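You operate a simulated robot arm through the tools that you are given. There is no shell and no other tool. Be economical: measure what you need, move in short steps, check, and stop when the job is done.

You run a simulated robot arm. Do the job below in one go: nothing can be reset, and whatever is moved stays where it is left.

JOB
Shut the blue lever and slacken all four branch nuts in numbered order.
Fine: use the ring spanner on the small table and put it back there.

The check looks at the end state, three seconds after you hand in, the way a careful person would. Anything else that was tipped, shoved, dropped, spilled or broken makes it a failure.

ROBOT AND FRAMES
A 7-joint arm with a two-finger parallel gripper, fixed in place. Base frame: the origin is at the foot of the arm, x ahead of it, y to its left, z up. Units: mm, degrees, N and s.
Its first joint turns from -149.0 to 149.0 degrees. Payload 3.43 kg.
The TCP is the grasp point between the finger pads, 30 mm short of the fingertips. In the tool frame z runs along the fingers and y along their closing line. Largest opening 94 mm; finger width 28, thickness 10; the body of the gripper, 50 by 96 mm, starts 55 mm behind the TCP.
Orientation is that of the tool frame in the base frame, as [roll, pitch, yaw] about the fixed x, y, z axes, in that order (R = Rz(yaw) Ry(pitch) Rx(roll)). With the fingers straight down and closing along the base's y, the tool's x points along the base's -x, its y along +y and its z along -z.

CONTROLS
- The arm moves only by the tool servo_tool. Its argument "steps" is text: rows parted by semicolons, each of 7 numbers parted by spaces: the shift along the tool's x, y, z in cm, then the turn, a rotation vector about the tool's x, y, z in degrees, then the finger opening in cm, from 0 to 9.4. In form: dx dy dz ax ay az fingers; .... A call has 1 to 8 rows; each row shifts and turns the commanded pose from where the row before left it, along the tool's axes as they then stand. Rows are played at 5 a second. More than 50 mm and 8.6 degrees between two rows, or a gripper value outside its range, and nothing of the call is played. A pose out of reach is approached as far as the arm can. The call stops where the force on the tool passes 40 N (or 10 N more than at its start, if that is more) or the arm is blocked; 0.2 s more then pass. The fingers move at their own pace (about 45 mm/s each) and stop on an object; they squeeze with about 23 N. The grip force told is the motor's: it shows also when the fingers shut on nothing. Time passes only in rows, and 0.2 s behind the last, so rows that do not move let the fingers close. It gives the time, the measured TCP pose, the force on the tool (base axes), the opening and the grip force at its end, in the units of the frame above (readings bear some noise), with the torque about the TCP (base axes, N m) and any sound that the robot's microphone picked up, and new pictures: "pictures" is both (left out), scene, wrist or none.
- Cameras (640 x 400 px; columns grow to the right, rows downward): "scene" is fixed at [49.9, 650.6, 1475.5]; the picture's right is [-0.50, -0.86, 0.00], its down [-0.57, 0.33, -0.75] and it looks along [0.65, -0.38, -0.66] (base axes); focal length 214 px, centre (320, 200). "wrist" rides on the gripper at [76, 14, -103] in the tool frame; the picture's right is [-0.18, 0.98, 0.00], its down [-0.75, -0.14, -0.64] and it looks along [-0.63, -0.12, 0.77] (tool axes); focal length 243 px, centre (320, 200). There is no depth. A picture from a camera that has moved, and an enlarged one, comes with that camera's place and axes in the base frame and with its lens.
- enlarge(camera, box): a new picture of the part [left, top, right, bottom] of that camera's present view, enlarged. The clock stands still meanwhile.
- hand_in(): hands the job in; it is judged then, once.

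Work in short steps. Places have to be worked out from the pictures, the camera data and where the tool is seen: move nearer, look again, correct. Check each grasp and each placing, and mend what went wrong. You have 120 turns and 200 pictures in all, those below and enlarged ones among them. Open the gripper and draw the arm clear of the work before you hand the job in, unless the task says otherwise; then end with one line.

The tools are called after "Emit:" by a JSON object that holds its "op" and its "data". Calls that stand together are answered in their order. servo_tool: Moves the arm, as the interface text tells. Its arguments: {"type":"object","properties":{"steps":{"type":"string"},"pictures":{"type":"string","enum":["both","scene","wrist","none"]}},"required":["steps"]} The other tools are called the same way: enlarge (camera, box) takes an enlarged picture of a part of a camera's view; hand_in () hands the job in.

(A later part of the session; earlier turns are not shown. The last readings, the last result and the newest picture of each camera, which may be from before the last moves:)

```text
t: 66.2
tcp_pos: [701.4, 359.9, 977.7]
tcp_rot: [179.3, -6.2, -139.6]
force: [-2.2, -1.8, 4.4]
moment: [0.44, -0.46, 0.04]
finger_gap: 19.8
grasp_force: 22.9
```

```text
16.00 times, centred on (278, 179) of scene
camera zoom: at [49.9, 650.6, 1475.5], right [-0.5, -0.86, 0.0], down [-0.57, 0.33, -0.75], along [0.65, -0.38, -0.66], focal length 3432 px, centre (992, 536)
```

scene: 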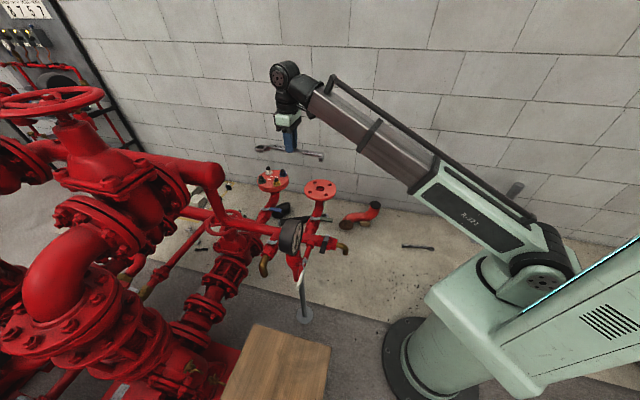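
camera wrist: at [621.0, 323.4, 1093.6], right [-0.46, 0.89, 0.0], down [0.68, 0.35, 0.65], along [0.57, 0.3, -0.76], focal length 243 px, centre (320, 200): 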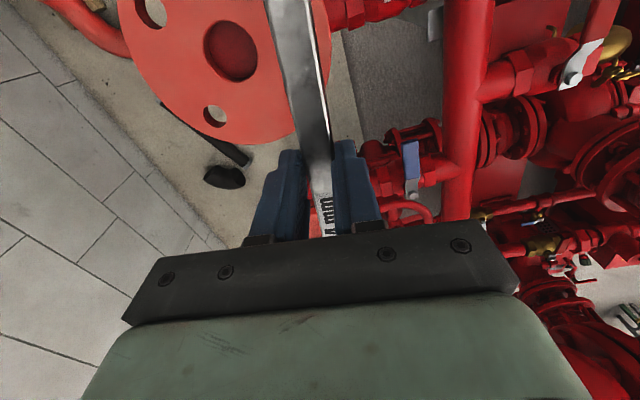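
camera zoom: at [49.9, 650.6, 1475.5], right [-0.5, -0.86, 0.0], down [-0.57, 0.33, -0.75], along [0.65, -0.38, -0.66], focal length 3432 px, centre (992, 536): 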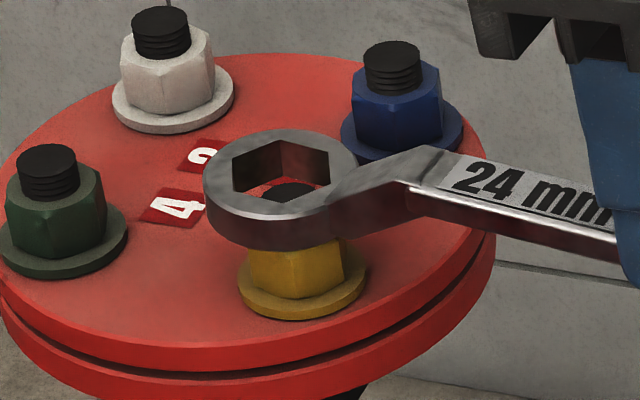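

New insight: at the "penetration" view the ring top was only ~2 mm above stud top, so studs don't block and the contact was on the nut top; the true axis is ~8 mm nearer the camera and 1.8 mm right. I lift 3 mm, move there, and set handle az ≈216.5°.

Emit:
{"op": "servo_tool", "data": {"steps": "0.03 0 -0.3 0 0 0 0.8;0.44 0.72 0 0 0 0 0.8;-0.01 0.82 0 0 0 4 0.8;0 0 0 0 0 0 0.8", "pictures": "none"}}

Emit:
{"op": "enlarge", "data": {"camera": "scene", "box": [268, 170, 288, 188]}}

```text
t: 67.2
tcp_pos: [687.4, 369.9, 980.7]
tcp_rot: [179.8, -6.4, -143.7]
force: [-0.3, -0.5, -2.9]
moment: [-0.03, 0.0, 0.01]
finger_gap: 19.8
grasp_force: 23.1
```

```text
16.00 times, centred on (278, 179) of scene
camera zoom: at [49.9, 650.6, 1475.5], right [-0.5, -0.86, 0.0], down [-0.57, 0.33, -0.75], along [0.65, -0.38, -0.66], focal length 3432 px, centre (992, 536)
```

zoom: 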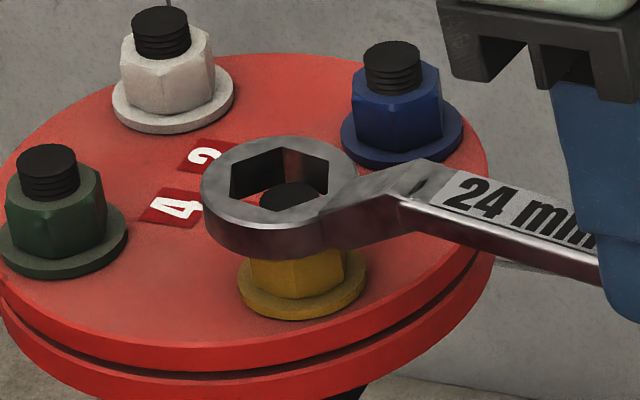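

Now the stud clearly stands inside the hole. Shift 2.5 mm right, lower 2 mm and check.

Emit:
{"op": "servo_tool", "data": {"steps": "0.23 -0.1 0 0 0 0 0.8;-0.022 0 0.2 0 0 0 0.8;0 0 0 0 0 0 0.8", "pictures": "none"}}

Emit:
{"op": "enlarge", "data": {"camera": "scene", "box": [268, 170, 288, 188]}}

```text
t: 68.0
tcp_pos: [686.0, 367.9, 979.4]
tcp_rot: [179.8, -6.4, -143.6]
force: [0.9, -0.4, -2.5]
moment: [-0.02, 0.03, 0.0]
finger_gap: 19.7
grasp_force: 23.1
```

```text
16.00 times, centred on (278, 179) of scene
camera zoom: at [49.9, 650.6, 1475.5], right [-0.5, -0.86, 0.0], down [-0.57, 0.33, -0.75], along [0.65, -0.38, -0.66], focal length 3432 px, centre (992, 536)
```

zoom: 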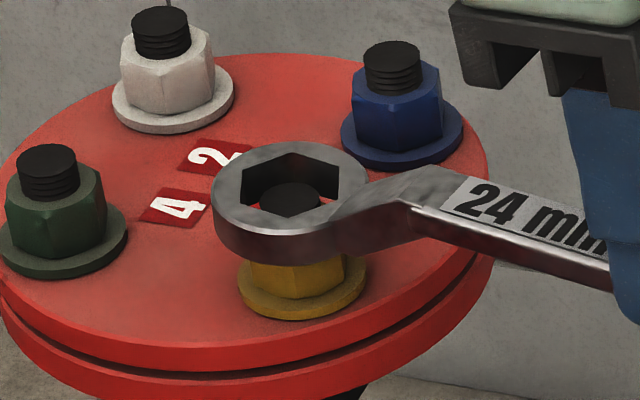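

Alignment now looks excellent. I press down ~2.5 mm with a small yaw wiggle to let the hex engage.

Emit:
{"op": "servo_tool", "data": {"steps": "-0.022 0 0.2 0 0 0 0.8;-0.01 0.41 0.05 0 0 2 0.8;-0.01 0.41 0.05 0 0 2 0.8;-0.01 -0.41 0.05 0 0 -2 0.8;-0.01 -0.41 0.05 0 0 -2 0.8;0 0 0 0 0 0 0.8", "pictures": "none"}}

Emit:
{"op": "enlarge", "data": {"camera": "scene", "box": [268, 170, 288, 188]}}

```text
t: 69.4
tcp_pos: [686.1, 365.4, 975.6]
tcp_rot: [179.9, -6.3, -143.5]
force: [1.5, -0.7, -1.9]
moment: [0.11, -0.18, -0.09]
finger_gap: 20.0
grasp_force: 23.0
```

```text
16.00 times, centred on (278, 179) of scene
camera zoom: at [49.9, 650.6, 1475.5], right [-0.5, -0.86, 0.0], down [-0.57, 0.33, -0.75], along [0.65, -0.38, -0.66], focal length 3432 px, centre (992, 536)
```

zoom: 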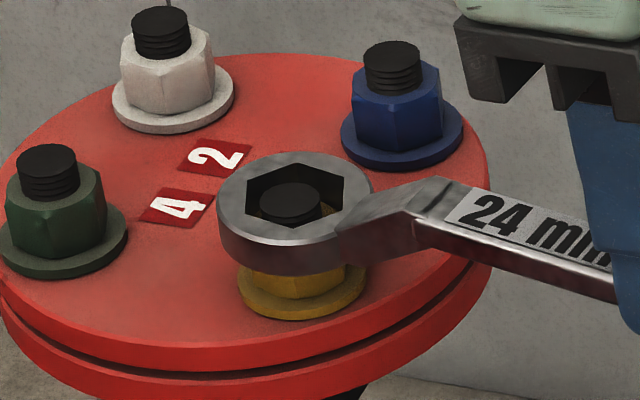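

The ring is beginning to engage (nut top visible inside). I push down further 5 mm with slight centring.

Emit:
{"op": "servo_tool", "data": {"steps": "-0.05 0.04 0.2 0 0 0 0.8;-0.033 0 0.2 0 0 0 0.8;-0.02 0 0.2 0 0 0 0.8;0 0 0 0 0 0 0.8", "pictures": "none"}}

Emit:
{"op": "enlarge", "data": {"camera": "scene", "box": [268, 170, 288, 188]}}

```text
t: 70.4
tcp_pos: [687.2, 367.0, 967.9]
tcp_rot: [179.8, -6.4, -143.4]
force: [7.4, 2.0, -2.3]
moment: [0.05, -0.32, -0.42]
finger_gap: 19.7
grasp_force: 22.7
```

```text
16.00 times, centred on (278, 179) of scene
camera zoom: at [49.9, 650.6, 1475.5], right [-0.5, -0.86, 0.0], down [-0.57, 0.33, -0.75], along [0.65, -0.38, -0.66], focal length 3432 px, centre (992, 536)
```

zoom: 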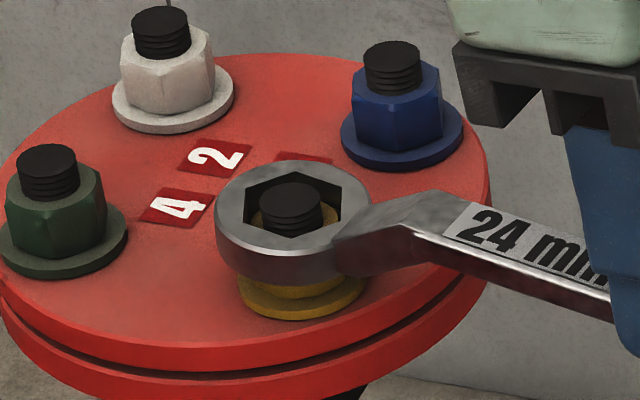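

Ring is seated on nut 1. I push 2 mm deeper and start turning CCW (about the vertical axis) gently to feel the torque.

Emit:
{"op": "servo_tool", "data": {"steps": "-0.022 0 0.2 0 0 0 0.8;-0.02 -0.62 0 0.33 0 -2.98 0.8;-0.02 -0.62 0 0.33 0 -2.98 0.8;-0.02 -0.62 0 0.33 0 -2.98 0.8", "pictures": "none"}}

Emit:
{"op": "enlarge", "data": {"camera": "scene", "box": [268, 170, 288, 188]}}

```text
t: 71.4
tcp_pos: [697.8, 353.0, 967.3]
tcp_rot: [179.7, -6.4, -134.4]
force: [6.3, 14.4, 1.6]
moment: [0.6, -0.38, -0.68]
finger_gap: 19.7
grasp_force: 22.9
```

```text
16.00 times, centred on (278, 179) of scene
camera zoom: at [49.9, 650.6, 1475.5], right [-0.5, -0.86, 0.0], down [-0.57, 0.33, -0.75], along [0.65, -0.38, -0.66], focal length 3432 px, centre (992, 536)
```

zoom: 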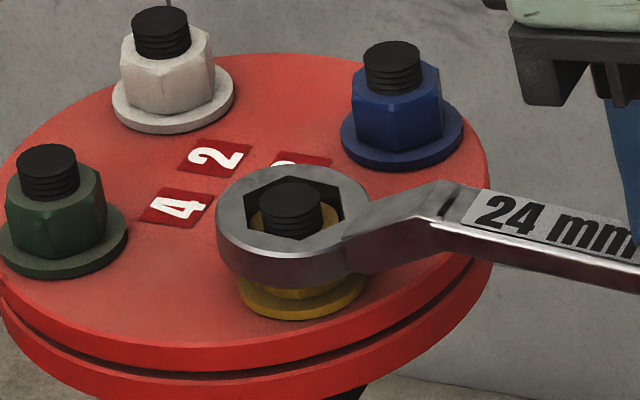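

It turns with low torque; the radial force says I should ease toward the nut a bit. Continuing the CCW stroke.

Emit:
{"op": "servo_tool", "data": {"steps": "-0.15 -0.82 0 0.44 0 -3.98 0.8;-0.06 -0.82 0 0.44 0 -3.98 0.8;-0.04 -0.82 0 0.44 0 -3.98 0.8;-0.04 -0.82 0 0.44 0 -3.98 0.8;-0.04 -0.82 0 0.44 0 -3.98 0.8", "pictures": "none"}}

Emit:
{"op": "enlarge", "data": {"camera": "scene", "box": [260, 160, 316, 195]}}

```text
t: 72.6
tcp_pos: [732.6, 327.9, 965.3]
tcp_rot: [179.8, -6.4, -114.6]
force: [-4.5, -10.2, 0.2]
moment: [-0.19, 0.06, -0.66]
finger_gap: 19.9
grasp_force: 23.1
```

```text
11.43 times, centred on (288, 178) of scene
camera zoom: at [49.9, 650.6, 1475.5], right [-0.5, -0.86, 0.0], down [-0.57, 0.33, -0.75], along [0.65, -0.38, -0.66], focal length 2451 px, centre (686, 457)
```

zoom: 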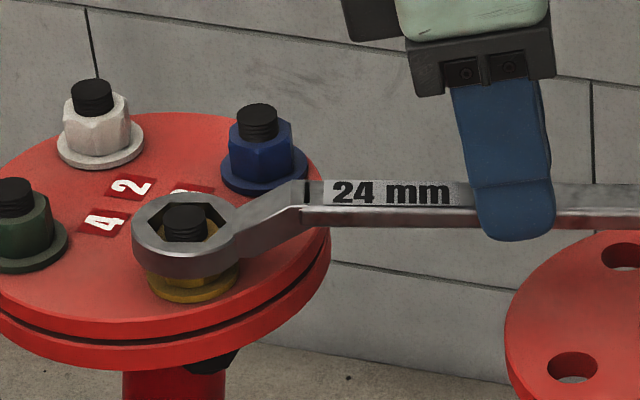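

~29° done. Continue CCW to ~60°.

Emit:
{"op": "servo_tool", "data": {"steps": "0.06 -0.84 0 0.44 0 -3.98 0.8;0 -0.84 0 0.44 0 -3.98 0.8;-0.03 -0.84 0 0.44 0 -3.98 0.8;-0.03 -0.84 0 0.44 0 -3.98 0.8;-0.03 -0.84 0 0.44 0 -3.98 0.8;-0.03 -0.84 0 0.44 0 -3.98 0.8;-0.03 -0.84 0 0.44 0 -3.98 0.8;-0.03 -0.84 0 0.44 0 -3.98 0.8", "pictures": "none"}}

Emit:
{"op": "enlarge", "data": {"camera": "scene", "box": [260, 160, 316, 195]}}

```text
t: 74.4
tcp_pos: [798.8, 317.7, 965.8]
tcp_rot: [179.8, -6.4, -82.4]
force: [6.4, -17.1, -1.7]
moment: [-0.54, -0.25, -0.52]
finger_gap: 19.5
grasp_force: 23.0
```

```text
11.43 times, centred on (288, 178) of scene
camera zoom: at [49.9, 650.6, 1475.5], right [-0.5, -0.86, 0.0], down [-0.57, 0.33, -0.75], along [0.65, -0.38, -0.66], focal length 2451 px, centre (686, 457)
```

zoom: 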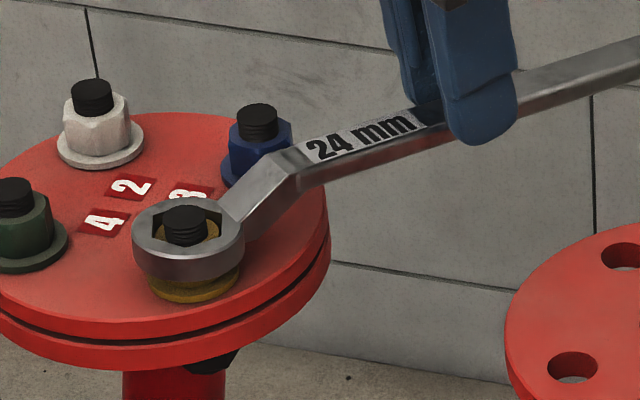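

61° turned. I add ~10° more and then lift the ring straight off.

Emit:
{"op": "servo_tool", "data": {"steps": "-0.05 -0.74 0 0.39 0 -3.48 0.8;-0.05 -0.74 0 0.39 0 -3.48 0.8;-0.03 -0.74 0 0.39 0 -3.48 0.8;-0.05 0.15 0 0 0 0 0.8;0.05 0 -0.5 0 0 0 0.8;0.05 0 -0.5 0 0 0 0.8;0.1 0 -1 0 0 0 0.8;0.1 0 -1 0 0 0 0.8", "pictures": "none"}}

Emit:
{"op": "enlarge", "data": {"camera": "scene", "box": [260, 155, 316, 195]}}

```text
t: 76.2
tcp_pos: [817.6, 326.9, 995.3]
tcp_rot: [179.9, -6.1, -71.9]
force: [0.3, 0.5, -2.7]
moment: [0.03, 0.04, -0.01]
finger_gap: 19.7
grasp_force: 23.2
```

```text
10.00 times, centred on (288, 175) of scene
camera zoom: at [49.9, 650.6, 1475.5], right [-0.5, -0.86, 0.0], down [-0.57, 0.33, -0.75], along [0.65, -0.38, -0.66], focal length 2145 px, centre (640, 450)
```

zoom: 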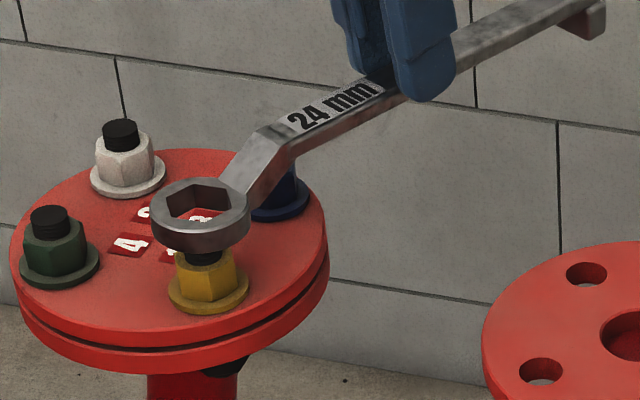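

Nut 1 turned ~71°. Next nut 2 (≈[882,438]): I'll come in with the handle at az ≈224°, translating and rotating the ring over it at this height.

Emit:
{"op": "servo_tool", "data": {"steps": "0.32 0.48 0 -0.89 0 7.95 0.8;0.15 0.43 0 -0.89 0 7.95 0.8;-0.03 0.41 0 -0.89 0 7.95 0.8;-0.21 0.41 0 -0.89 0 7.95 0.8;-0.38 0.43 0 -0.89 0 7.95 0.8;-0.55 0.48 0 -0.89 0 7.95 0.8;-0.72 0.55 0 -0.89 0 7.95 0.8;-0.87 0.65 0 -0.89 0 7.95 0.8", "pictures": "none"}}

Emit:
{"op": "enlarge", "data": {"camera": "scene", "box": [258, 160, 278, 178]}}

Emit:
{"op": "enlarge", "data": {"camera": "scene", "box": [250, 145, 320, 195]}}

```text
t: 78.0
tcp_pos: [794.8, 354.4, 990.8]
tcp_rot: [179.7, -6.4, -136.1]
force: [-0.7, 0.6, -2.7]
moment: [0.0, -0.01, -0.05]
finger_gap: 19.6
grasp_force: 23.1
```

```text
16.00 times, centred on (268, 169) of scene
camera zoom: at [49.9, 650.6, 1475.5], right [-0.5, -0.86, 0.0], down [-0.57, 0.33, -0.75], along [0.65, -0.38, -0.66], focal length 3432 px, centre (1152, 696)
```

zoom: 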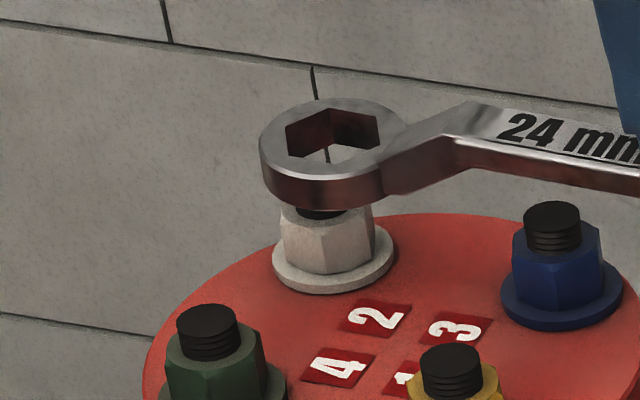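

```text
8.00 times, centred on (285, 170) of scene
camera zoom: at [49.9, 650.6, 1475.5], right [-0.5, -0.86, 0.0], down [-0.57, 0.33, -0.75], along [0.65, -0.38, -0.66], focal length 1716 px, centre (600, 440)
```

zoom: 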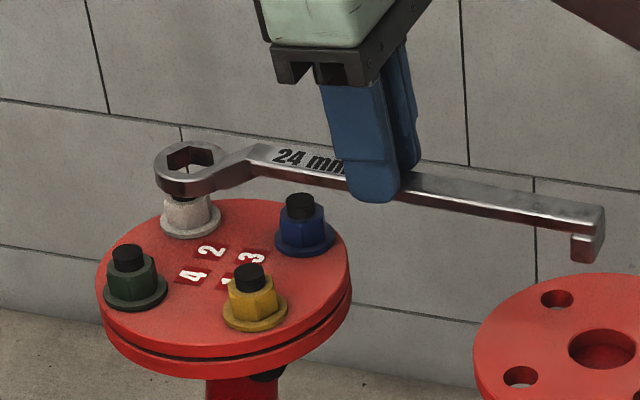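

Visual comparison says the ring needs ≈(+5,+4) mm to sit over nut 2. I move and lower 8 mm.

Emit:
{"op": "servo_tool", "data": {"steps": "-0.64 -0.06 0 0 0 0 0.8;-0.045 0 0.4 0 0 0 0.8;-0.045 0 0.4 0 0 0 0.8;0 0 0 0 0 0 0.8", "pictures": "none"}}

Emit:
{"op": "enlarge", "data": {"camera": "scene", "box": [258, 160, 278, 178]}}

```text
t: 79.0
tcp_pos: [801.0, 357.7, 986.6]
tcp_rot: [179.7, -6.4, -135.9]
force: [0.7, -0.2, -2.6]
moment: [0.01, -0.01, 0.0]
finger_gap: 19.6
grasp_force: 22.8
```

```text
16.00 times, centred on (268, 169) of scene
camera zoom: at [49.9, 650.6, 1475.5], right [-0.5, -0.86, 0.0], down [-0.57, 0.33, -0.75], along [0.65, -0.38, -0.66], focal length 3432 px, centre (1152, 696)
```

zoom: 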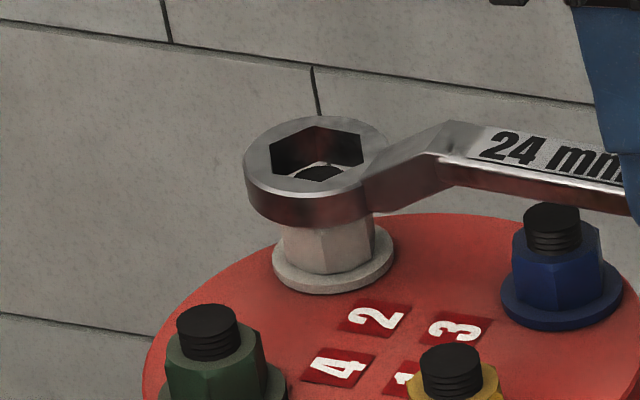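

Close to aligned. I lower 4 mm more and check.

Emit:
{"op": "servo_tool", "data": {"steps": "-0.022 0 0.2 0 0 0 0.8;-0.022 0 0.2 0 0 0 0.8;0 0 0 0 0 0 0.8", "pictures": "none"}}

Emit:
{"op": "enlarge", "data": {"camera": "scene", "box": [258, 160, 278, 178]}}

```text
t: 79.8
tcp_pos: [799.9, 357.1, 980.1]
tcp_rot: [179.7, -6.3, -136.0]
force: [0.6, -0.5, -3.2]
moment: [0.01, -0.01, 0.04]
finger_gap: 19.8
grasp_force: 22.9
```

```text
16.00 times, centred on (268, 169) of scene
camera zoom: at [49.9, 650.6, 1475.5], right [-0.5, -0.86, 0.0], down [-0.57, 0.33, -0.75], along [0.65, -0.38, -0.66], focal length 3432 px, centre (1152, 696)
```

zoom: 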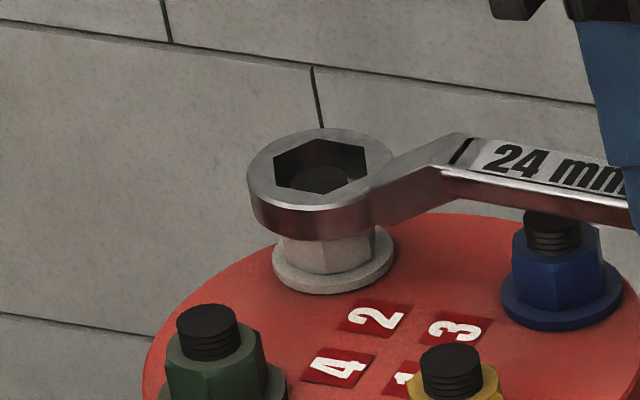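

Nearly centred. I back the angle off 16° CW, then press lightly and sweep CCW so the hex drops in by itself.

Emit:
{"op": "servo_tool", "data": {"steps": "-0.11 -0.07 0 0 0 0 0.8;-0.12 1.68 0 -0.89 0 7.95 0.8;-0.12 1.68 0 -0.89 0 7.95 0.8;-0.033 0 0.25 0 0 0 0.8;-0.01 -0.52 0.03 0.28 0 -2.48 0.8;-0.01 -0.52 0.03 0.28 0 -2.48 0.8;-0.01 -0.52 0.03 0.28 0 -2.48 0.8", "pictures": "none"}}

Emit:
{"op": "enlarge", "data": {"camera": "scene", "box": [258, 160, 278, 178]}}

```text
t: 81.4
tcp_pos: [791.7, 371.9, 977.1]
tcp_rot: [179.7, -6.4, -144.4]
force: [-0.4, 0.1, -2.4]
moment: [0.07, -0.01, 0.07]
finger_gap: 19.7
grasp_force: 23.3
```

```text
16.00 times, centred on (268, 169) of scene
camera zoom: at [49.9, 650.6, 1475.5], right [-0.5, -0.86, 0.0], down [-0.57, 0.33, -0.75], along [0.65, -0.38, -0.66], focal length 3432 px, centre (1152, 696)
```

zoom: 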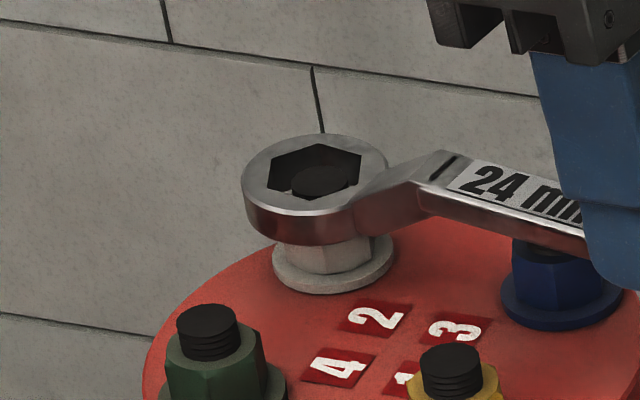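

Not yet touching; ring is 1 mm left. I correct, back off 7°, press 2.5 mm and sweep CCW.

Emit:
{"op": "servo_tool", "data": {"steps": "0.05 1.42 -0.05 -0.78 0 6.96 0.8;0.03 -0.04 0.3 0 0 0 0.8;-0.01 -0.52 0.03 0.28 0 -2.48 0.8;-0.01 -0.52 0.03 0.28 0 -2.48 0.8;-0.01 -0.52 0.03 0.28 0 -2.48 0.8;-0.01 -0.52 0.03 0.28 0 -2.48 0.8;0 0 0 0 0 0 0.8", "pictures": "none"}}

Emit:
{"op": "enlarge", "data": {"camera": "scene", "box": [258, 160, 278, 178]}}

```text
t: 83.0
tcp_pos: [793.4, 363.4, 972.6]
tcp_rot: [179.8, -6.4, -141.5]
force: [4.4, 6.9, 0.7]
moment: [0.68, -0.56, 0.32]
finger_gap: 19.6
grasp_force: 22.8
```

```text
16.00 times, centred on (268, 169) of scene
camera zoom: at [49.9, 650.6, 1475.5], right [-0.5, -0.86, 0.0], down [-0.57, 0.33, -0.75], along [0.65, -0.38, -0.66], focal length 3432 px, centre (1152, 696)
```

zoom: 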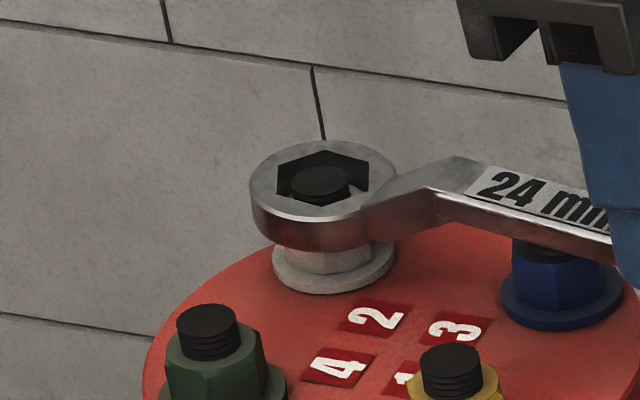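

Possibly starting to engage. I ease the lateral force, press 2 mm and continue CCW slightly.

Emit:
{"op": "servo_tool", "data": {"steps": "-0.1 0 0.1 0 0 0 0.8;-0.02 -0.31 0.1 0.17 0 -1.49 0.8;-0.02 -0.31 0.1 0.17 0 -1.49 0.8;-0.02 -0.31 0.1 0.17 0 -1.49 0.8;0 0 0 0 0 0 0.8", "pictures": "none"}}

Emit:
{"op": "enlarge", "data": {"camera": "scene", "box": [258, 160, 278, 178]}}

```text
t: 84.2
tcp_pos: [798.7, 356.7, 968.0]
tcp_rot: [179.6, -6.3, -136.9]
force: [-3.4, 8.6, 1.5]
moment: [0.74, -0.31, 0.32]
finger_gap: 19.6
grasp_force: 23.3
```

```text
16.00 times, centred on (268, 169) of scene
camera zoom: at [49.9, 650.6, 1475.5], right [-0.5, -0.86, 0.0], down [-0.57, 0.33, -0.75], along [0.65, -0.38, -0.66], focal length 3432 px, centre (1152, 696)
```

zoom: 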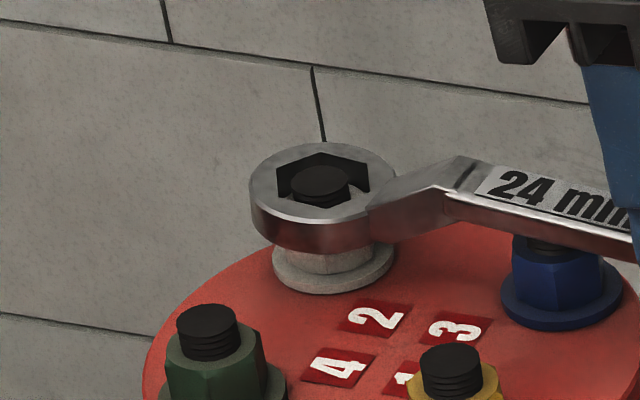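

Resistance to CCW rotation now suggests engagement. I continue CCW 12° with slight downward motion.

Emit:
{"op": "servo_tool", "data": {"steps": "-0.04 -0.82 0.1 0.44 0 -3.98 0.8;-0.04 -0.82 0.1 0.44 0 -3.98 0.8;-0.03 -0.82 0 0.44 0 -3.98 0.8;0 0 0 0 0 0 0.8", "pictures": "none"}}

Emit:
{"op": "enlarge", "data": {"camera": "scene", "box": [258, 160, 278, 178]}}

```text
t: 85.2
tcp_pos: [817.6, 340.2, 965.3]
tcp_rot: [179.7, -6.4, -125.0]
force: [-5.9, 4.0, 2.9]
moment: [0.73, -0.09, 0.27]
finger_gap: 19.7
grasp_force: 23.5
```

```text
16.00 times, centred on (268, 169) of scene
camera zoom: at [49.9, 650.6, 1475.5], right [-0.5, -0.86, 0.0], down [-0.57, 0.33, -0.75], along [0.65, -0.38, -0.66], focal length 3432 px, centre (1152, 696)
```

zoom: 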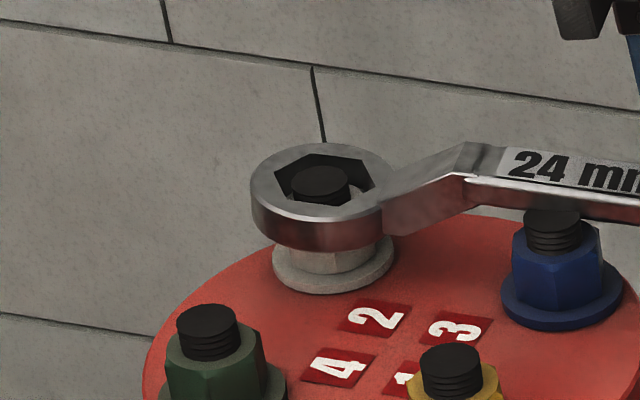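

The nut's facets appear to have moved with the ring. Continue CCW 32°.

Emit:
{"op": "servo_tool", "data": {"steps": "-0.03 -0.83 0.05 0.44 0 -3.98 0.8;-0.03 -0.83 0 0.44 0 -3.98 0.8;-0.03 -0.83 0 0.44 0 -3.98 0.8;-0.03 -0.83 0 0.44 0 -3.98 0.8;-0.03 -0.83 0 0.44 0 -3.98 0.8;-0.03 -0.83 0 0.44 0 -3.98 0.8;-0.03 -0.83 0 0.44 0 -3.98 0.8;-0.03 -0.83 0 0.44 0 -3.98 0.8", "pictures": "none"}}

Emit:
{"op": "enlarge", "data": {"camera": "scene", "box": [258, 160, 278, 178]}}

```text
t: 87.0
tcp_pos: [880.2, 321.6, 966.6]
tcp_rot: [179.8, -6.2, -92.9]
force: [-5.3, -10.1, -0.7]
moment: [-0.11, 0.2, 0.51]
finger_gap: 19.9
grasp_force: 22.9
```

```text
16.00 times, centred on (268, 169) of scene
camera zoom: at [49.9, 650.6, 1475.5], right [-0.5, -0.86, 0.0], down [-0.57, 0.33, -0.75], along [0.65, -0.38, -0.66], focal length 3432 px, centre (1152, 696)
```

zoom: 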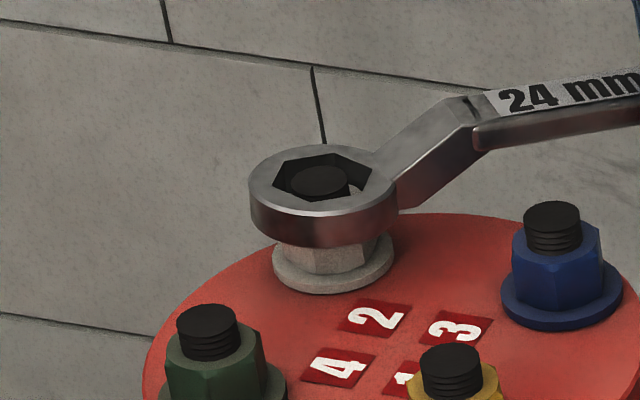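

Continue 20° more (reach permitting).

Emit:
{"op": "servo_tool", "data": {"steps": "0.0 -0.83 0 0.44 0 -3.98 0.8;-0.03 -0.83 0 0.44 0 -3.98 0.8;-0.03 -0.83 0 0.44 0 -3.98 0.8;-0.03 -0.83 0 0.44 0 -3.98 0.8;-0.03 -0.83 0 0.44 0 -3.98 0.8", "pictures": "none"}}

Emit:
{"op": "enlarge", "data": {"camera": "scene", "box": [258, 160, 278, 178]}}

```text
t: 88.2
tcp_pos: [919.7, 325.2, 965.8]
tcp_rot: [180.0, -6.0, -72.9]
force: [1.2, 6.0, 1.1]
moment: [0.65, 0.13, -0.28]
finger_gap: 19.9
grasp_force: 23.1
```

```text
16.00 times, centred on (268, 169) of scene
camera zoom: at [49.9, 650.6, 1475.5], right [-0.5, -0.86, 0.0], down [-0.57, 0.33, -0.75], along [0.65, -0.38, -0.66], focal length 3432 px, centre (1152, 696)
```

zoom: 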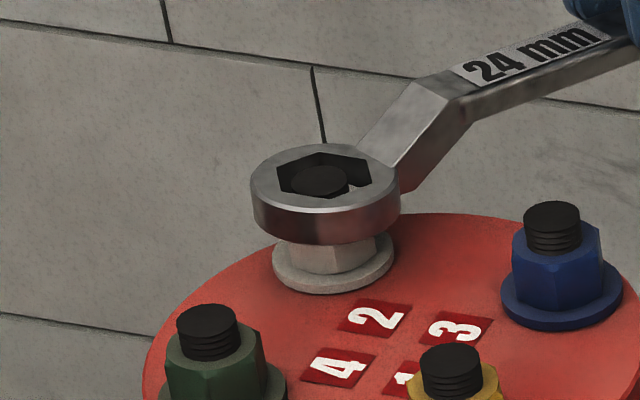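

Handle at az 287°. I lift off and inspect nut 2.

Emit:
{"op": "servo_tool", "data": {"steps": "0.05 0.15 -0.5 0 0 0 0.8;0.05 0 -0.5 0 0 0 0.8;0.1 0 -1 0 0 0 0.8;0.1 0 -1 0 0 0 0.8;0 0 0 0 0 0 0.8", "pictures": "none"}}

Emit:
{"op": "enlarge", "data": {"camera": "scene", "box": [258, 160, 278, 178]}}

Emit:
{"op": "enlarge", "data": {"camera": "scene", "box": [250, 145, 320, 195]}}

```text
t: 89.4
tcp_pos: [917.9, 323.5, 994.6]
tcp_rot: [179.7, -6.1, -72.9]
force: [-0.2, 0.1, -3.1]
moment: [0.0, 0.01, -0.01]
finger_gap: 19.4
grasp_force: 22.9
```

```text
16.00 times, centred on (268, 169) of scene
camera zoom: at [49.9, 650.6, 1475.5], right [-0.5, -0.86, 0.0], down [-0.57, 0.33, -0.75], along [0.65, -0.38, -0.66], focal length 3432 px, centre (1152, 696)
```

zoom: 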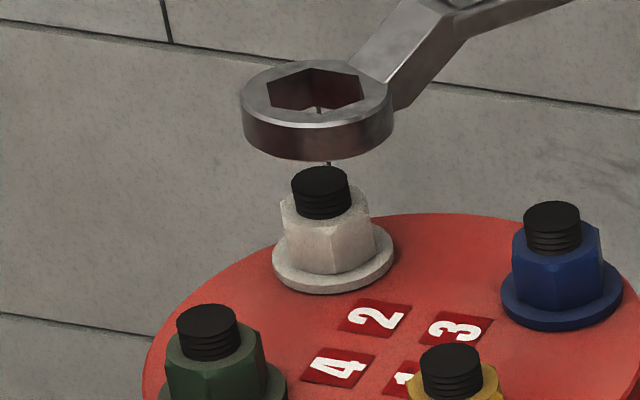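

```text
8.00 times, centred on (285, 170) of scene
camera zoom: at [49.9, 650.6, 1475.5], right [-0.5, -0.86, 0.0], down [-0.57, 0.33, -0.75], along [0.65, -0.38, -0.66], focal length 1716 px, centre (600, 440)
```

zoom: 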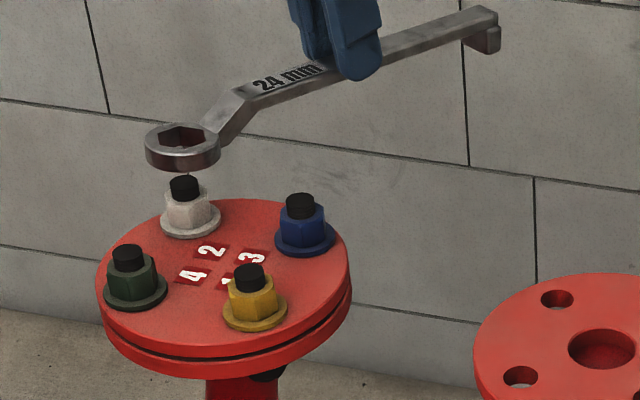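

Nut 2 is done (ring stayed engaged ≥64°). The spanner has pitched nose-up again. I swing over toward nut 3 (handle az ~223°) a bit higher, then level.

Emit:
{"op": "servo_tool", "data": {"steps": "0.29 2.46 -0.1 -0.87 0 7.95 0.8;0.39 2.39 -0.1 -0.87 0 7.95 0.8;0.49 2.31 -0.1 -0.87 0 7.95 0.8;0.57 2.22 -0.1 -0.87 0 7.95 0.8;0.64 2.12 -0.1 -0.87 0 7.95 0.8;0.69 2.01 -0.1 -0.87 0 7.95 0.8;0.73 1.89 0 -0.87 0 7.95 0.8;0.75 1.77 0 -0.87 0 7.95 0.8", "pictures": "none"}}

Emit:
{"op": "enlarge", "data": {"camera": "scene", "box": [260, 145, 330, 195]}}

```text
t: 91.2
tcp_pos: [745.0, 309.7, 1007.4]
tcp_rot: [179.8, -6.5, -137.2]
force: [-0.9, -0.1, -2.4]
moment: [-0.01, -0.01, -0.02]
finger_gap: 19.6
grasp_force: 23.2
```

```text
8.00 times, centred on (295, 170) of scene
camera zoom: at [49.9, 650.6, 1475.5], right [-0.5, -0.86, 0.0], down [-0.57, 0.33, -0.75], along [0.65, -0.38, -0.66], focal length 1716 px, centre (520, 440)
```

zoom: 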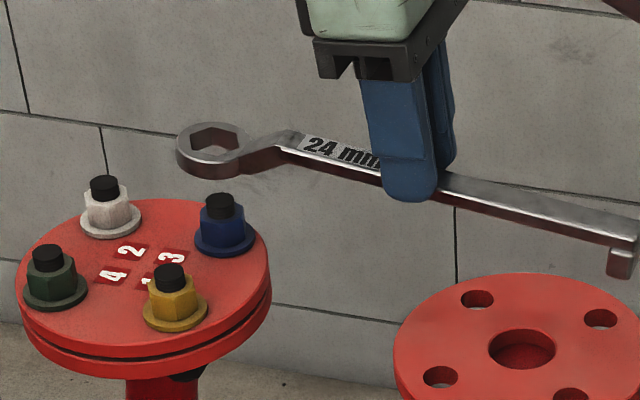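

I level it (+6.5° pitch), turn back to az ~209°, shift over nut 3 and descend ~17 mm.

Emit:
{"op": "servo_tool", "data": {"steps": "-0.25 0 0 0 3.25 0 0.8;-0.25 0 0 0 3.25 0 0.8;0.21 1.37 0 -1.58 0 6.82 0.8;0.21 1.37 0 -1.58 0 6.82 0.8;-0.2 0 0.85 0 0 0 0.8;-0.2 0 0.85 0 0 0 0.8;0 0 0 0 0 0 0.8", "pictures": "none"}}

Emit:
{"op": "enlarge", "data": {"camera": "scene", "box": [260, 145, 330, 195]}}

Emit:
{"op": "enlarge", "data": {"camera": "scene", "box": [274, 161, 294, 179]}}

```text
t: 91.8
tcp_pos: [752.0, 313.1, 1001.4]
tcp_rot: [-179.8, -10.3, -137.1]
force: [5.2, 1.7, -17.8]
moment: [0.03, -0.19, -0.01]
finger_gap: 19.7
grasp_force: 23.6
out of reach, approached as far as the arm can: row 2
stopped in row 2: the force on the tool passed its limit at 60 N (the readings are from after the stop); the commanded pose is now the measured one
```

```text
8.00 times, centred on (295, 170) of scene
camera zoom: at [49.9, 650.6, 1475.5], right [-0.5, -0.86, 0.0], down [-0.57, 0.33, -0.75], along [0.65, -0.38, -0.66], focal length 1716 px, centre (520, 440)
```

zoom: 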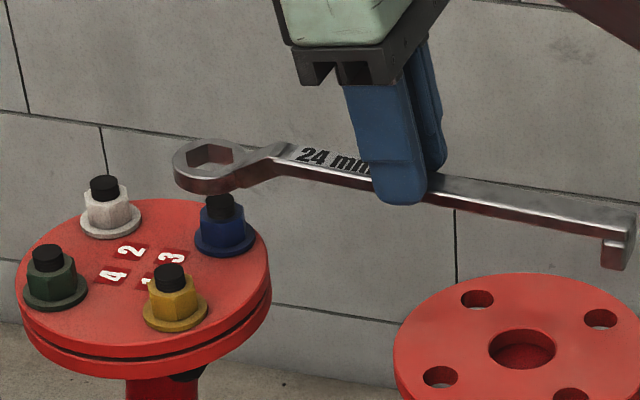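

```text
16.00 times, centred on (284, 170) of scene
camera zoom: at [49.9, 650.6, 1475.5], right [-0.5, -0.86, 0.0], down [-0.57, 0.33, -0.75], along [0.65, -0.38, -0.66], focal length 3432 px, centre (896, 680)
```

zoom: 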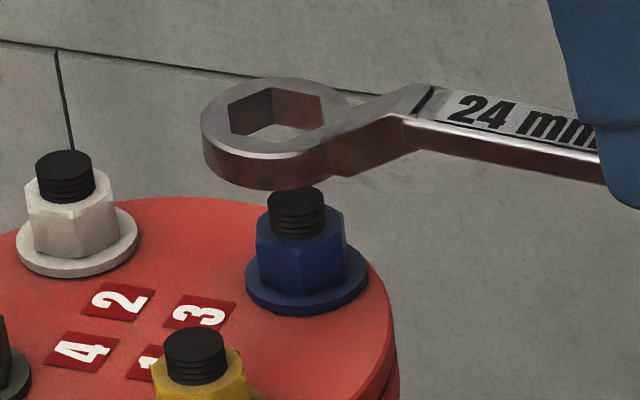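

The tilt hit a joint limit at this height, but the spanner is level within ~1.3°. I descend first, shift 3 mm right, then turn CW 14° about the ring.

Emit:
{"op": "servo_tool", "data": {"steps": "-0.15 0 0.84 0 0 0 0.8;0.15 -0.09 0.5 0 0 0 0.8;-0.09 1.47 0 -1.25 0 6.89 0.8;-0.09 1.47 0 -1.25 0 6.89 0.8;0 0 0 0 0 0 0.8", "pictures": "none"}}

Emit:
{"op": "enlarge", "data": {"camera": "scene", "box": [274, 161, 294, 179]}}

```text
t: 93.0
tcp_pos: [733.7, 334.2, 989.4]
tcp_rot: [-179.9, -10.3, -151.2]
force: [0.8, -0.4, -3.1]
moment: [0.01, -0.03, -0.01]
finger_gap: 19.7
grasp_force: 23.0
```

```text
16.00 times, centred on (284, 170) of scene
camera zoom: at [49.9, 650.6, 1475.5], right [-0.5, -0.86, 0.0], down [-0.57, 0.33, -0.75], along [0.65, -0.38, -0.66], focal length 3432 px, centre (896, 680)
```

zoom: 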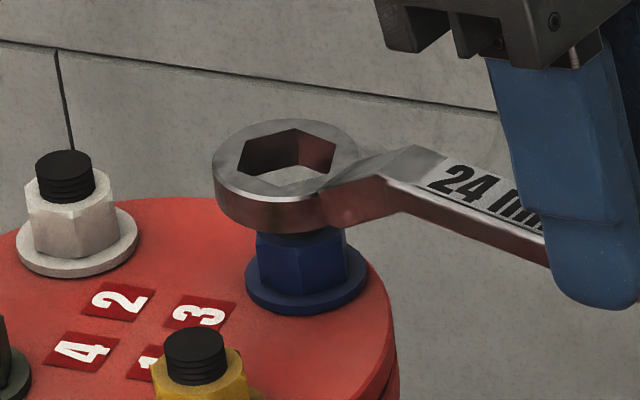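

Good: I shift slightly and descend 9 mm.

Emit:
{"op": "servo_tool", "data": {"steps": "0.04 -0.14 0 0 0 0 0.8;-0.08 0 0.44 0 0 0 0.8;-0.08 0 0.44 0 0 0 0.8;0 0 0 0 0 0 0.8", "pictures": "none"}}

Emit:
{"op": "enlarge", "data": {"camera": "scene", "box": [274, 161, 294, 179]}}

```text
t: 94.0
tcp_pos: [733.6, 332.3, 979.8]
tcp_rot: [-179.8, -10.4, -151.2]
force: [0.8, 0.1, -2.7]
moment: [0.01, -0.02, 0.01]
finger_gap: 19.5
grasp_force: 22.9
```

```text
16.00 times, centred on (284, 170) of scene
camera zoom: at [49.9, 650.6, 1475.5], right [-0.5, -0.86, 0.0], down [-0.57, 0.33, -0.75], along [0.65, -0.38, -0.66], focal length 3432 px, centre (896, 680)
```

zoom: 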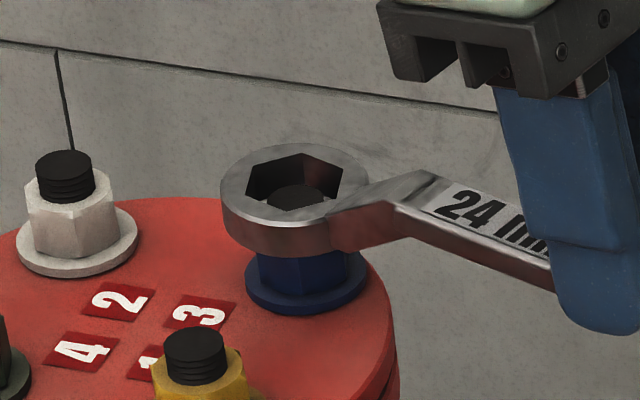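

Aligned on nut 3. Press down 3.5 mm then sweep CCW to find the hex (expected at handle az ≈217°).

Emit:
{"op": "servo_tool", "data": {"steps": "-0.06 0 0.35 0 0 0 0.8;-0.015 -0.53 0.03 0.45 0 -2.46 0.8;-0.015 -0.53 0.03 0.45 0 -2.46 0.8;-0.015 -0.53 0.03 0.45 0 -2.46 0.8;-0.015 -0.53 0.03 0.45 0 -2.46 0.8;0 0 0 0 0 0 0.8", "pictures": "none"}}

Emit:
{"op": "enlarge", "data": {"camera": "scene", "box": [274, 161, 294, 179]}}

```text
t: 95.4
tcp_pos: [745.8, 315.0, 974.9]
tcp_rot: [180.0, -10.4, -141.1]
force: [-1.7, 4.8, -2.1]
moment: [0.34, 0.03, 0.6]
finger_gap: 19.6
grasp_force: 22.5
```

```text
16.00 times, centred on (284, 170) of scene
camera zoom: at [49.9, 650.6, 1475.5], right [-0.5, -0.86, 0.0], down [-0.57, 0.33, -0.75], along [0.65, -0.38, -0.66], focal length 3432 px, centre (896, 680)
```

zoom: 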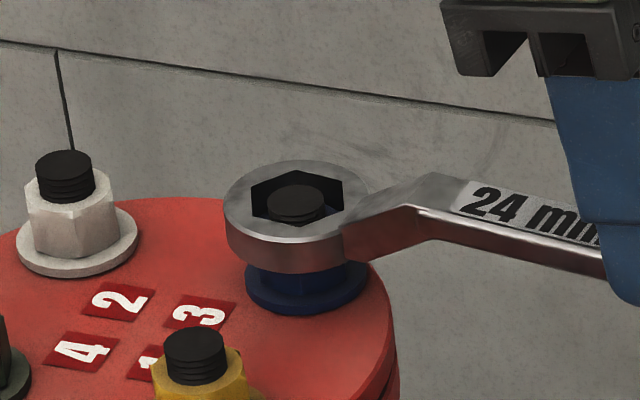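

It dropped in. I push 4 mm deeper, then turn CCW.

Emit:
{"op": "servo_tool", "data": {"steps": "-0.07 0 0.4 0 0 0 0.8;-0.03 -0.84 0 0.72 0 -3.94 0.8;-0.03 -0.84 0 0.72 0 -3.94 0.8;-0.03 -0.84 0 0.72 0 -3.94 0.8;-0.03 -0.84 0 0.72 0 -3.94 0.8", "pictures": "none"}}

Emit:
{"op": "enlarge", "data": {"camera": "scene", "box": [274, 161, 294, 179]}}

```text
t: 96.6
tcp_pos: [769.1, 293.9, 971.0]
tcp_rot: [180.0, -10.3, -124.9]
force: [2.5, 20.2, -1.5]
moment: [0.67, -0.03, 0.26]
finger_gap: 20.2
grasp_force: 22.8
```

```text
16.00 times, centred on (284, 170) of scene
camera zoom: at [49.9, 650.6, 1475.5], right [-0.5, -0.86, 0.0], down [-0.57, 0.33, -0.75], along [0.65, -0.38, -0.66], focal length 3432 px, centre (896, 680)
```

zoom: 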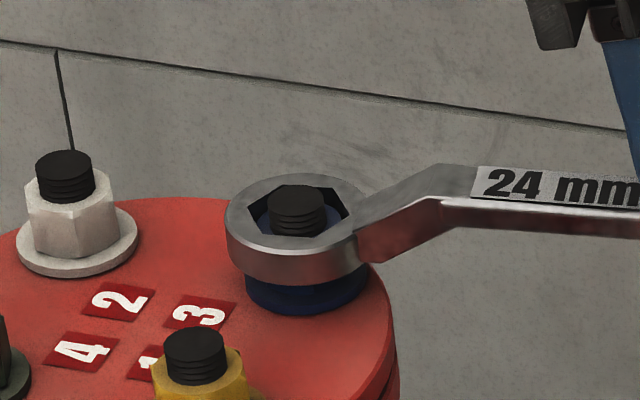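

Fully seated. Continue CCW, easing radially.

Emit:
{"op": "servo_tool", "data": {"steps": "-0.15 -0.83 0 0.72 0 -3.94 0.8;-0.06 -0.83 0 0.72 0 -3.94 0.8;-0.04 -0.83 0 0.72 0 -3.94 0.8;-0.03 -0.83 0 0.72 0 -3.94 0.8;-0.03 -0.83 0 0.72 0 -3.94 0.8;-0.03 -0.83 0 0.72 0 -3.94 0.8;-0.03 -0.83 0 0.72 0 -3.94 0.8;-0.03 -0.83 0 0.72 0 -3.94 0.8", "pictures": "none"}}

Emit:
{"op": "servo_tool", "data": {"steps": "-0.03 -0.83 0 0.72 0 -3.94 0.8;-0.03 -0.83 0 0.72 0 -3.94 0.8;-0.03 -0.83 0 0.72 0 -3.94 0.8;-0.03 -0.83 0 0.72 0 -3.94 0.8;-0.03 -0.83 0 0.72 0 -3.94 0.8;-0.03 -0.83 0 0.72 0 -3.94 0.8", "pictures": "none"}}

Emit:
{"op": "enlarge", "data": {"camera": "scene", "box": [260, 145, 330, 195]}}

```text
t: 98.4
tcp_pos: [831.8, 271.2, 970.6]
tcp_rot: [-179.9, -10.4, -93.0]
force: [-4.5, 6.6, -1.8]
moment: [0.43, 0.21, 0.62]
finger_gap: 19.8
grasp_force: 23.5
```

```text
t: 99.8
tcp_pos: [879.7, 281.3, 969.3]
tcp_rot: [180.0, -10.4, -68.9]
force: [-10.8, 13.6, -0.9]
moment: [0.67, 0.54, 0.58]
finger_gap: 20.6
grasp_force: 22.7
```

```text
8.00 times, centred on (295, 170) of scene
camera zoom: at [49.9, 650.6, 1475.5], right [-0.5, -0.86, 0.0], down [-0.57, 0.33, -0.75], along [0.65, -0.38, -0.66], focal length 1716 px, centre (520, 440)
```

zoom: 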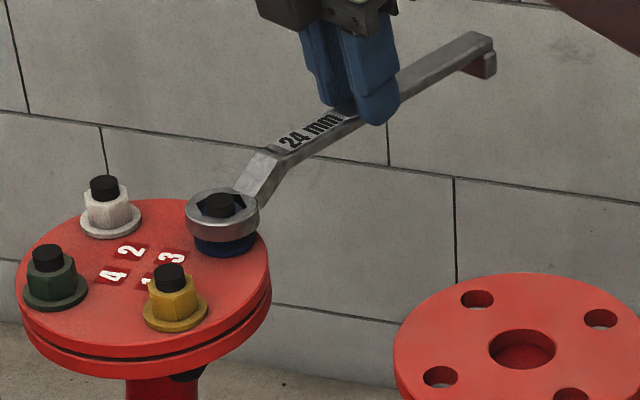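

Nut 3 turned ~72°. I lift off and swing toward nut 4 (handle target az ~203° before sweeping).

Emit:
{"op": "servo_tool", "data": {"steps": "0 0.2 0 0 0 0 0.8;0.18 0 -0.98 0 0 0 0.8;0.18 0 -0.98 0 0 0 0.8;0.18 0 -0.98 0 0 0 0.8;-0.96 1.36 0 -1.44 0 7.87 0.8;-1.0 1.48 0 -1.44 0 7.87 0.8;-1.02 1.6 0 -1.44 0 7.87 0.8;-1.02 1.73 0 -1.44 0 7.87 0.8", "pictures": "none"}}

Emit:
{"op": "servo_tool", "data": {"steps": "-1.0 1.85 0 -1.44 0 7.87 0.8;-0.97 1.97 0 -1.44 0 7.87 0.8;-0.92 2.09 0 -1.44 0 7.87 0.8;-0.86 2.19 0 -1.44 0 7.87 0.8;-0.78 2.29 0 -1.44 0 7.87 0.8;-0.69 2.38 0 -1.44 0 7.87 0.8;-0.58 2.45 0 -1.44 0 7.87 0.8", "pictures": "none"}}

Emit:
{"op": "enlarge", "data": {"camera": "scene", "box": [245, 145, 315, 195]}}

Emit:
{"op": "enlarge", "data": {"camera": "scene", "box": [254, 167, 274, 185]}}

```text
t: 101.6
tcp_pos: [813.8, 309.4, 991.2]
tcp_rot: [-179.9, -10.4, -101.2]
force: [0.1, 0.0, -2.3]
moment: [0.0, 0.01, 0.01]
finger_gap: 19.8
grasp_force: 23.1
```

```text
t: 103.2
tcp_pos: [724.1, 442.1, 982.0]
tcp_rot: [-179.9, -10.3, -157.2]
force: [3.5, -1.6, -0.4]
moment: [0.05, -0.47, -0.18]
finger_gap: 20.0
grasp_force: 23.4
```

```text
8.00 times, centred on (280, 170) of scene
camera zoom: at [49.9, 650.6, 1475.5], right [-0.5, -0.86, 0.0], down [-0.57, 0.33, -0.75], along [0.65, -0.38, -0.66], focal length 1716 px, centre (640, 440)
```

zoom: 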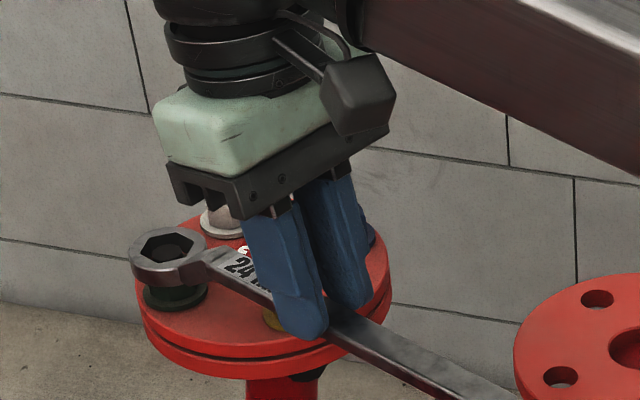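

```text
16.00 times, centred on (264, 176) of scene
camera zoom: at [49.9, 650.6, 1475.5], right [-0.5, -0.86, 0.0], down [-0.57, 0.33, -0.75], along [0.65, -0.38, -0.66], focal length 3432 px, centre (1216, 584)
```

zoom: 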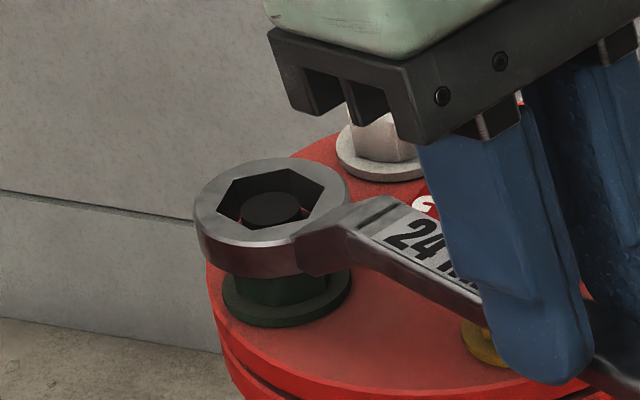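

By luck the ring already sits on nut 4's top, well centred. I press slightly and sweep CCW to find the hex (expected ~211°).

Emit:
{"op": "servo_tool", "data": {"steps": "0.03 -0.03 0.1 0 0 0 0.8;-0.02 -0.53 0.05 0.45 0 -2.46 0.8;-0.02 -0.53 0.05 0.45 0 -2.46 0.8;-0.02 -0.53 0.05 0.45 0 -2.46 0.8;-0.02 -0.53 0.05 0.45 0 -2.46 0.8;0 0 0 0 0 0 0.8", "pictures": "none"}}

Emit:
{"op": "enlarge", "data": {"camera": "scene", "box": [254, 167, 274, 185]}}

```text
t: 104.6
tcp_pos: [732.8, 423.1, 978.9]
tcp_rot: [-179.9, -10.5, -147.1]
force: [3.7, -0.5, -0.4]
moment: [0.1, -0.49, -0.32]
finger_gap: 19.8
grasp_force: 23.2
```

```text
16.00 times, centred on (264, 176) of scene
camera zoom: at [49.9, 650.6, 1475.5], right [-0.5, -0.86, 0.0], down [-0.57, 0.33, -0.75], along [0.65, -0.38, -0.66], focal length 3432 px, centre (1216, 584)
```

zoom: 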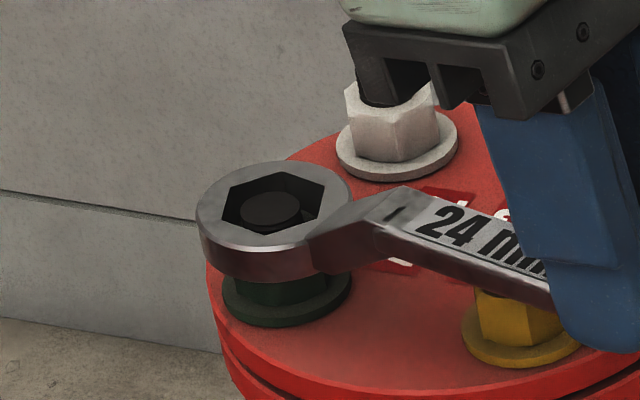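

Ring ~1.3 mm right of centre. I correct, press 1 mm more and continue the sweep (small back-and-forth).

Emit:
{"op": "servo_tool", "data": {"steps": "-0.1 0.04 0.05 0 0 0 0.8;-0.02 0.53 0.05 -0.45 0 2.46 0.8;-0.02 -0.53 0.05 0.45 0 -2.46 0.8;-0.02 -0.53 0.05 0.45 0 -2.46 0.8;-0.02 -0.53 0.05 0.45 0 -2.46 0.8;0 0 0 0 0 0 0.8", "pictures": "none"}}

Emit:
{"op": "enlarge", "data": {"camera": "scene", "box": [254, 167, 274, 185]}}

```text
t: 106.0
tcp_pos: [740.1, 415.4, 976.2]
tcp_rot: [-179.9, -10.3, -142.1]
force: [1.6, -0.6, -2.8]
moment: [-0.04, -0.04, -0.11]
finger_gap: 19.6
grasp_force: 23.1
```

```text
16.00 times, centred on (264, 176) of scene
camera zoom: at [49.9, 650.6, 1475.5], right [-0.5, -0.86, 0.0], down [-0.57, 0.33, -0.75], along [0.65, -0.38, -0.66], focal length 3432 px, centre (1216, 584)
```

zoom: 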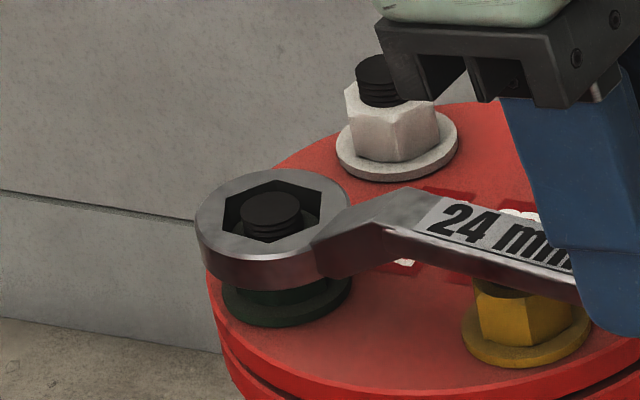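

Engaged. I push 2 mm deeper and turn CCW.

Emit:
{"op": "servo_tool", "data": {"steps": "-0.035 0 0.2 0 0 0 0.8;-0.03 -0.84 0 0.72 0 -3.94 0.8;-0.03 -0.84 0 0.72 0 -3.94 0.8;-0.03 -0.84 0 0.72 0 -3.94 0.8;-0.03 -0.84 0 0.72 0 -3.94 0.8;-0.03 -0.84 0 0.72 0 -3.94 0.8", "pictures": "none"}}

Emit:
{"op": "enlarge", "data": {"camera": "scene", "box": [250, 160, 290, 190]}}

```text
t: 107.4
tcp_pos: [770.4, 388.2, 974.2]
tcp_rot: [-179.9, -10.6, -122.0]
force: [-6.3, -0.8, 1.9]
moment: [0.11, 0.08, -0.26]
finger_gap: 19.8
grasp_force: 23.3
```

```text
13.33 times, centred on (270, 175) of scene
camera zoom: at [49.9, 650.6, 1475.5], right [-0.5, -0.86, 0.0], down [-0.57, 0.33, -0.75], along [0.65, -0.38, -0.66], focal length 2860 px, centre (987, 533)
```

zoom: 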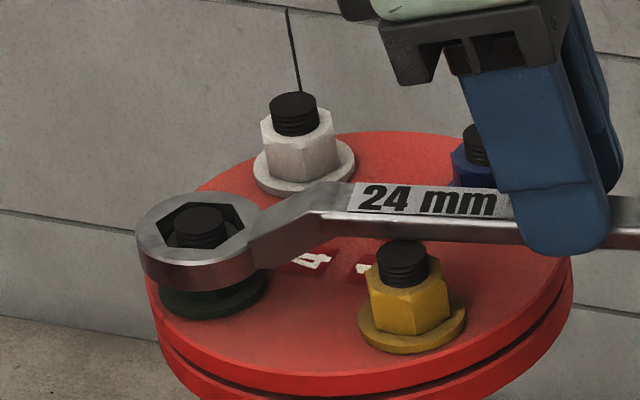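

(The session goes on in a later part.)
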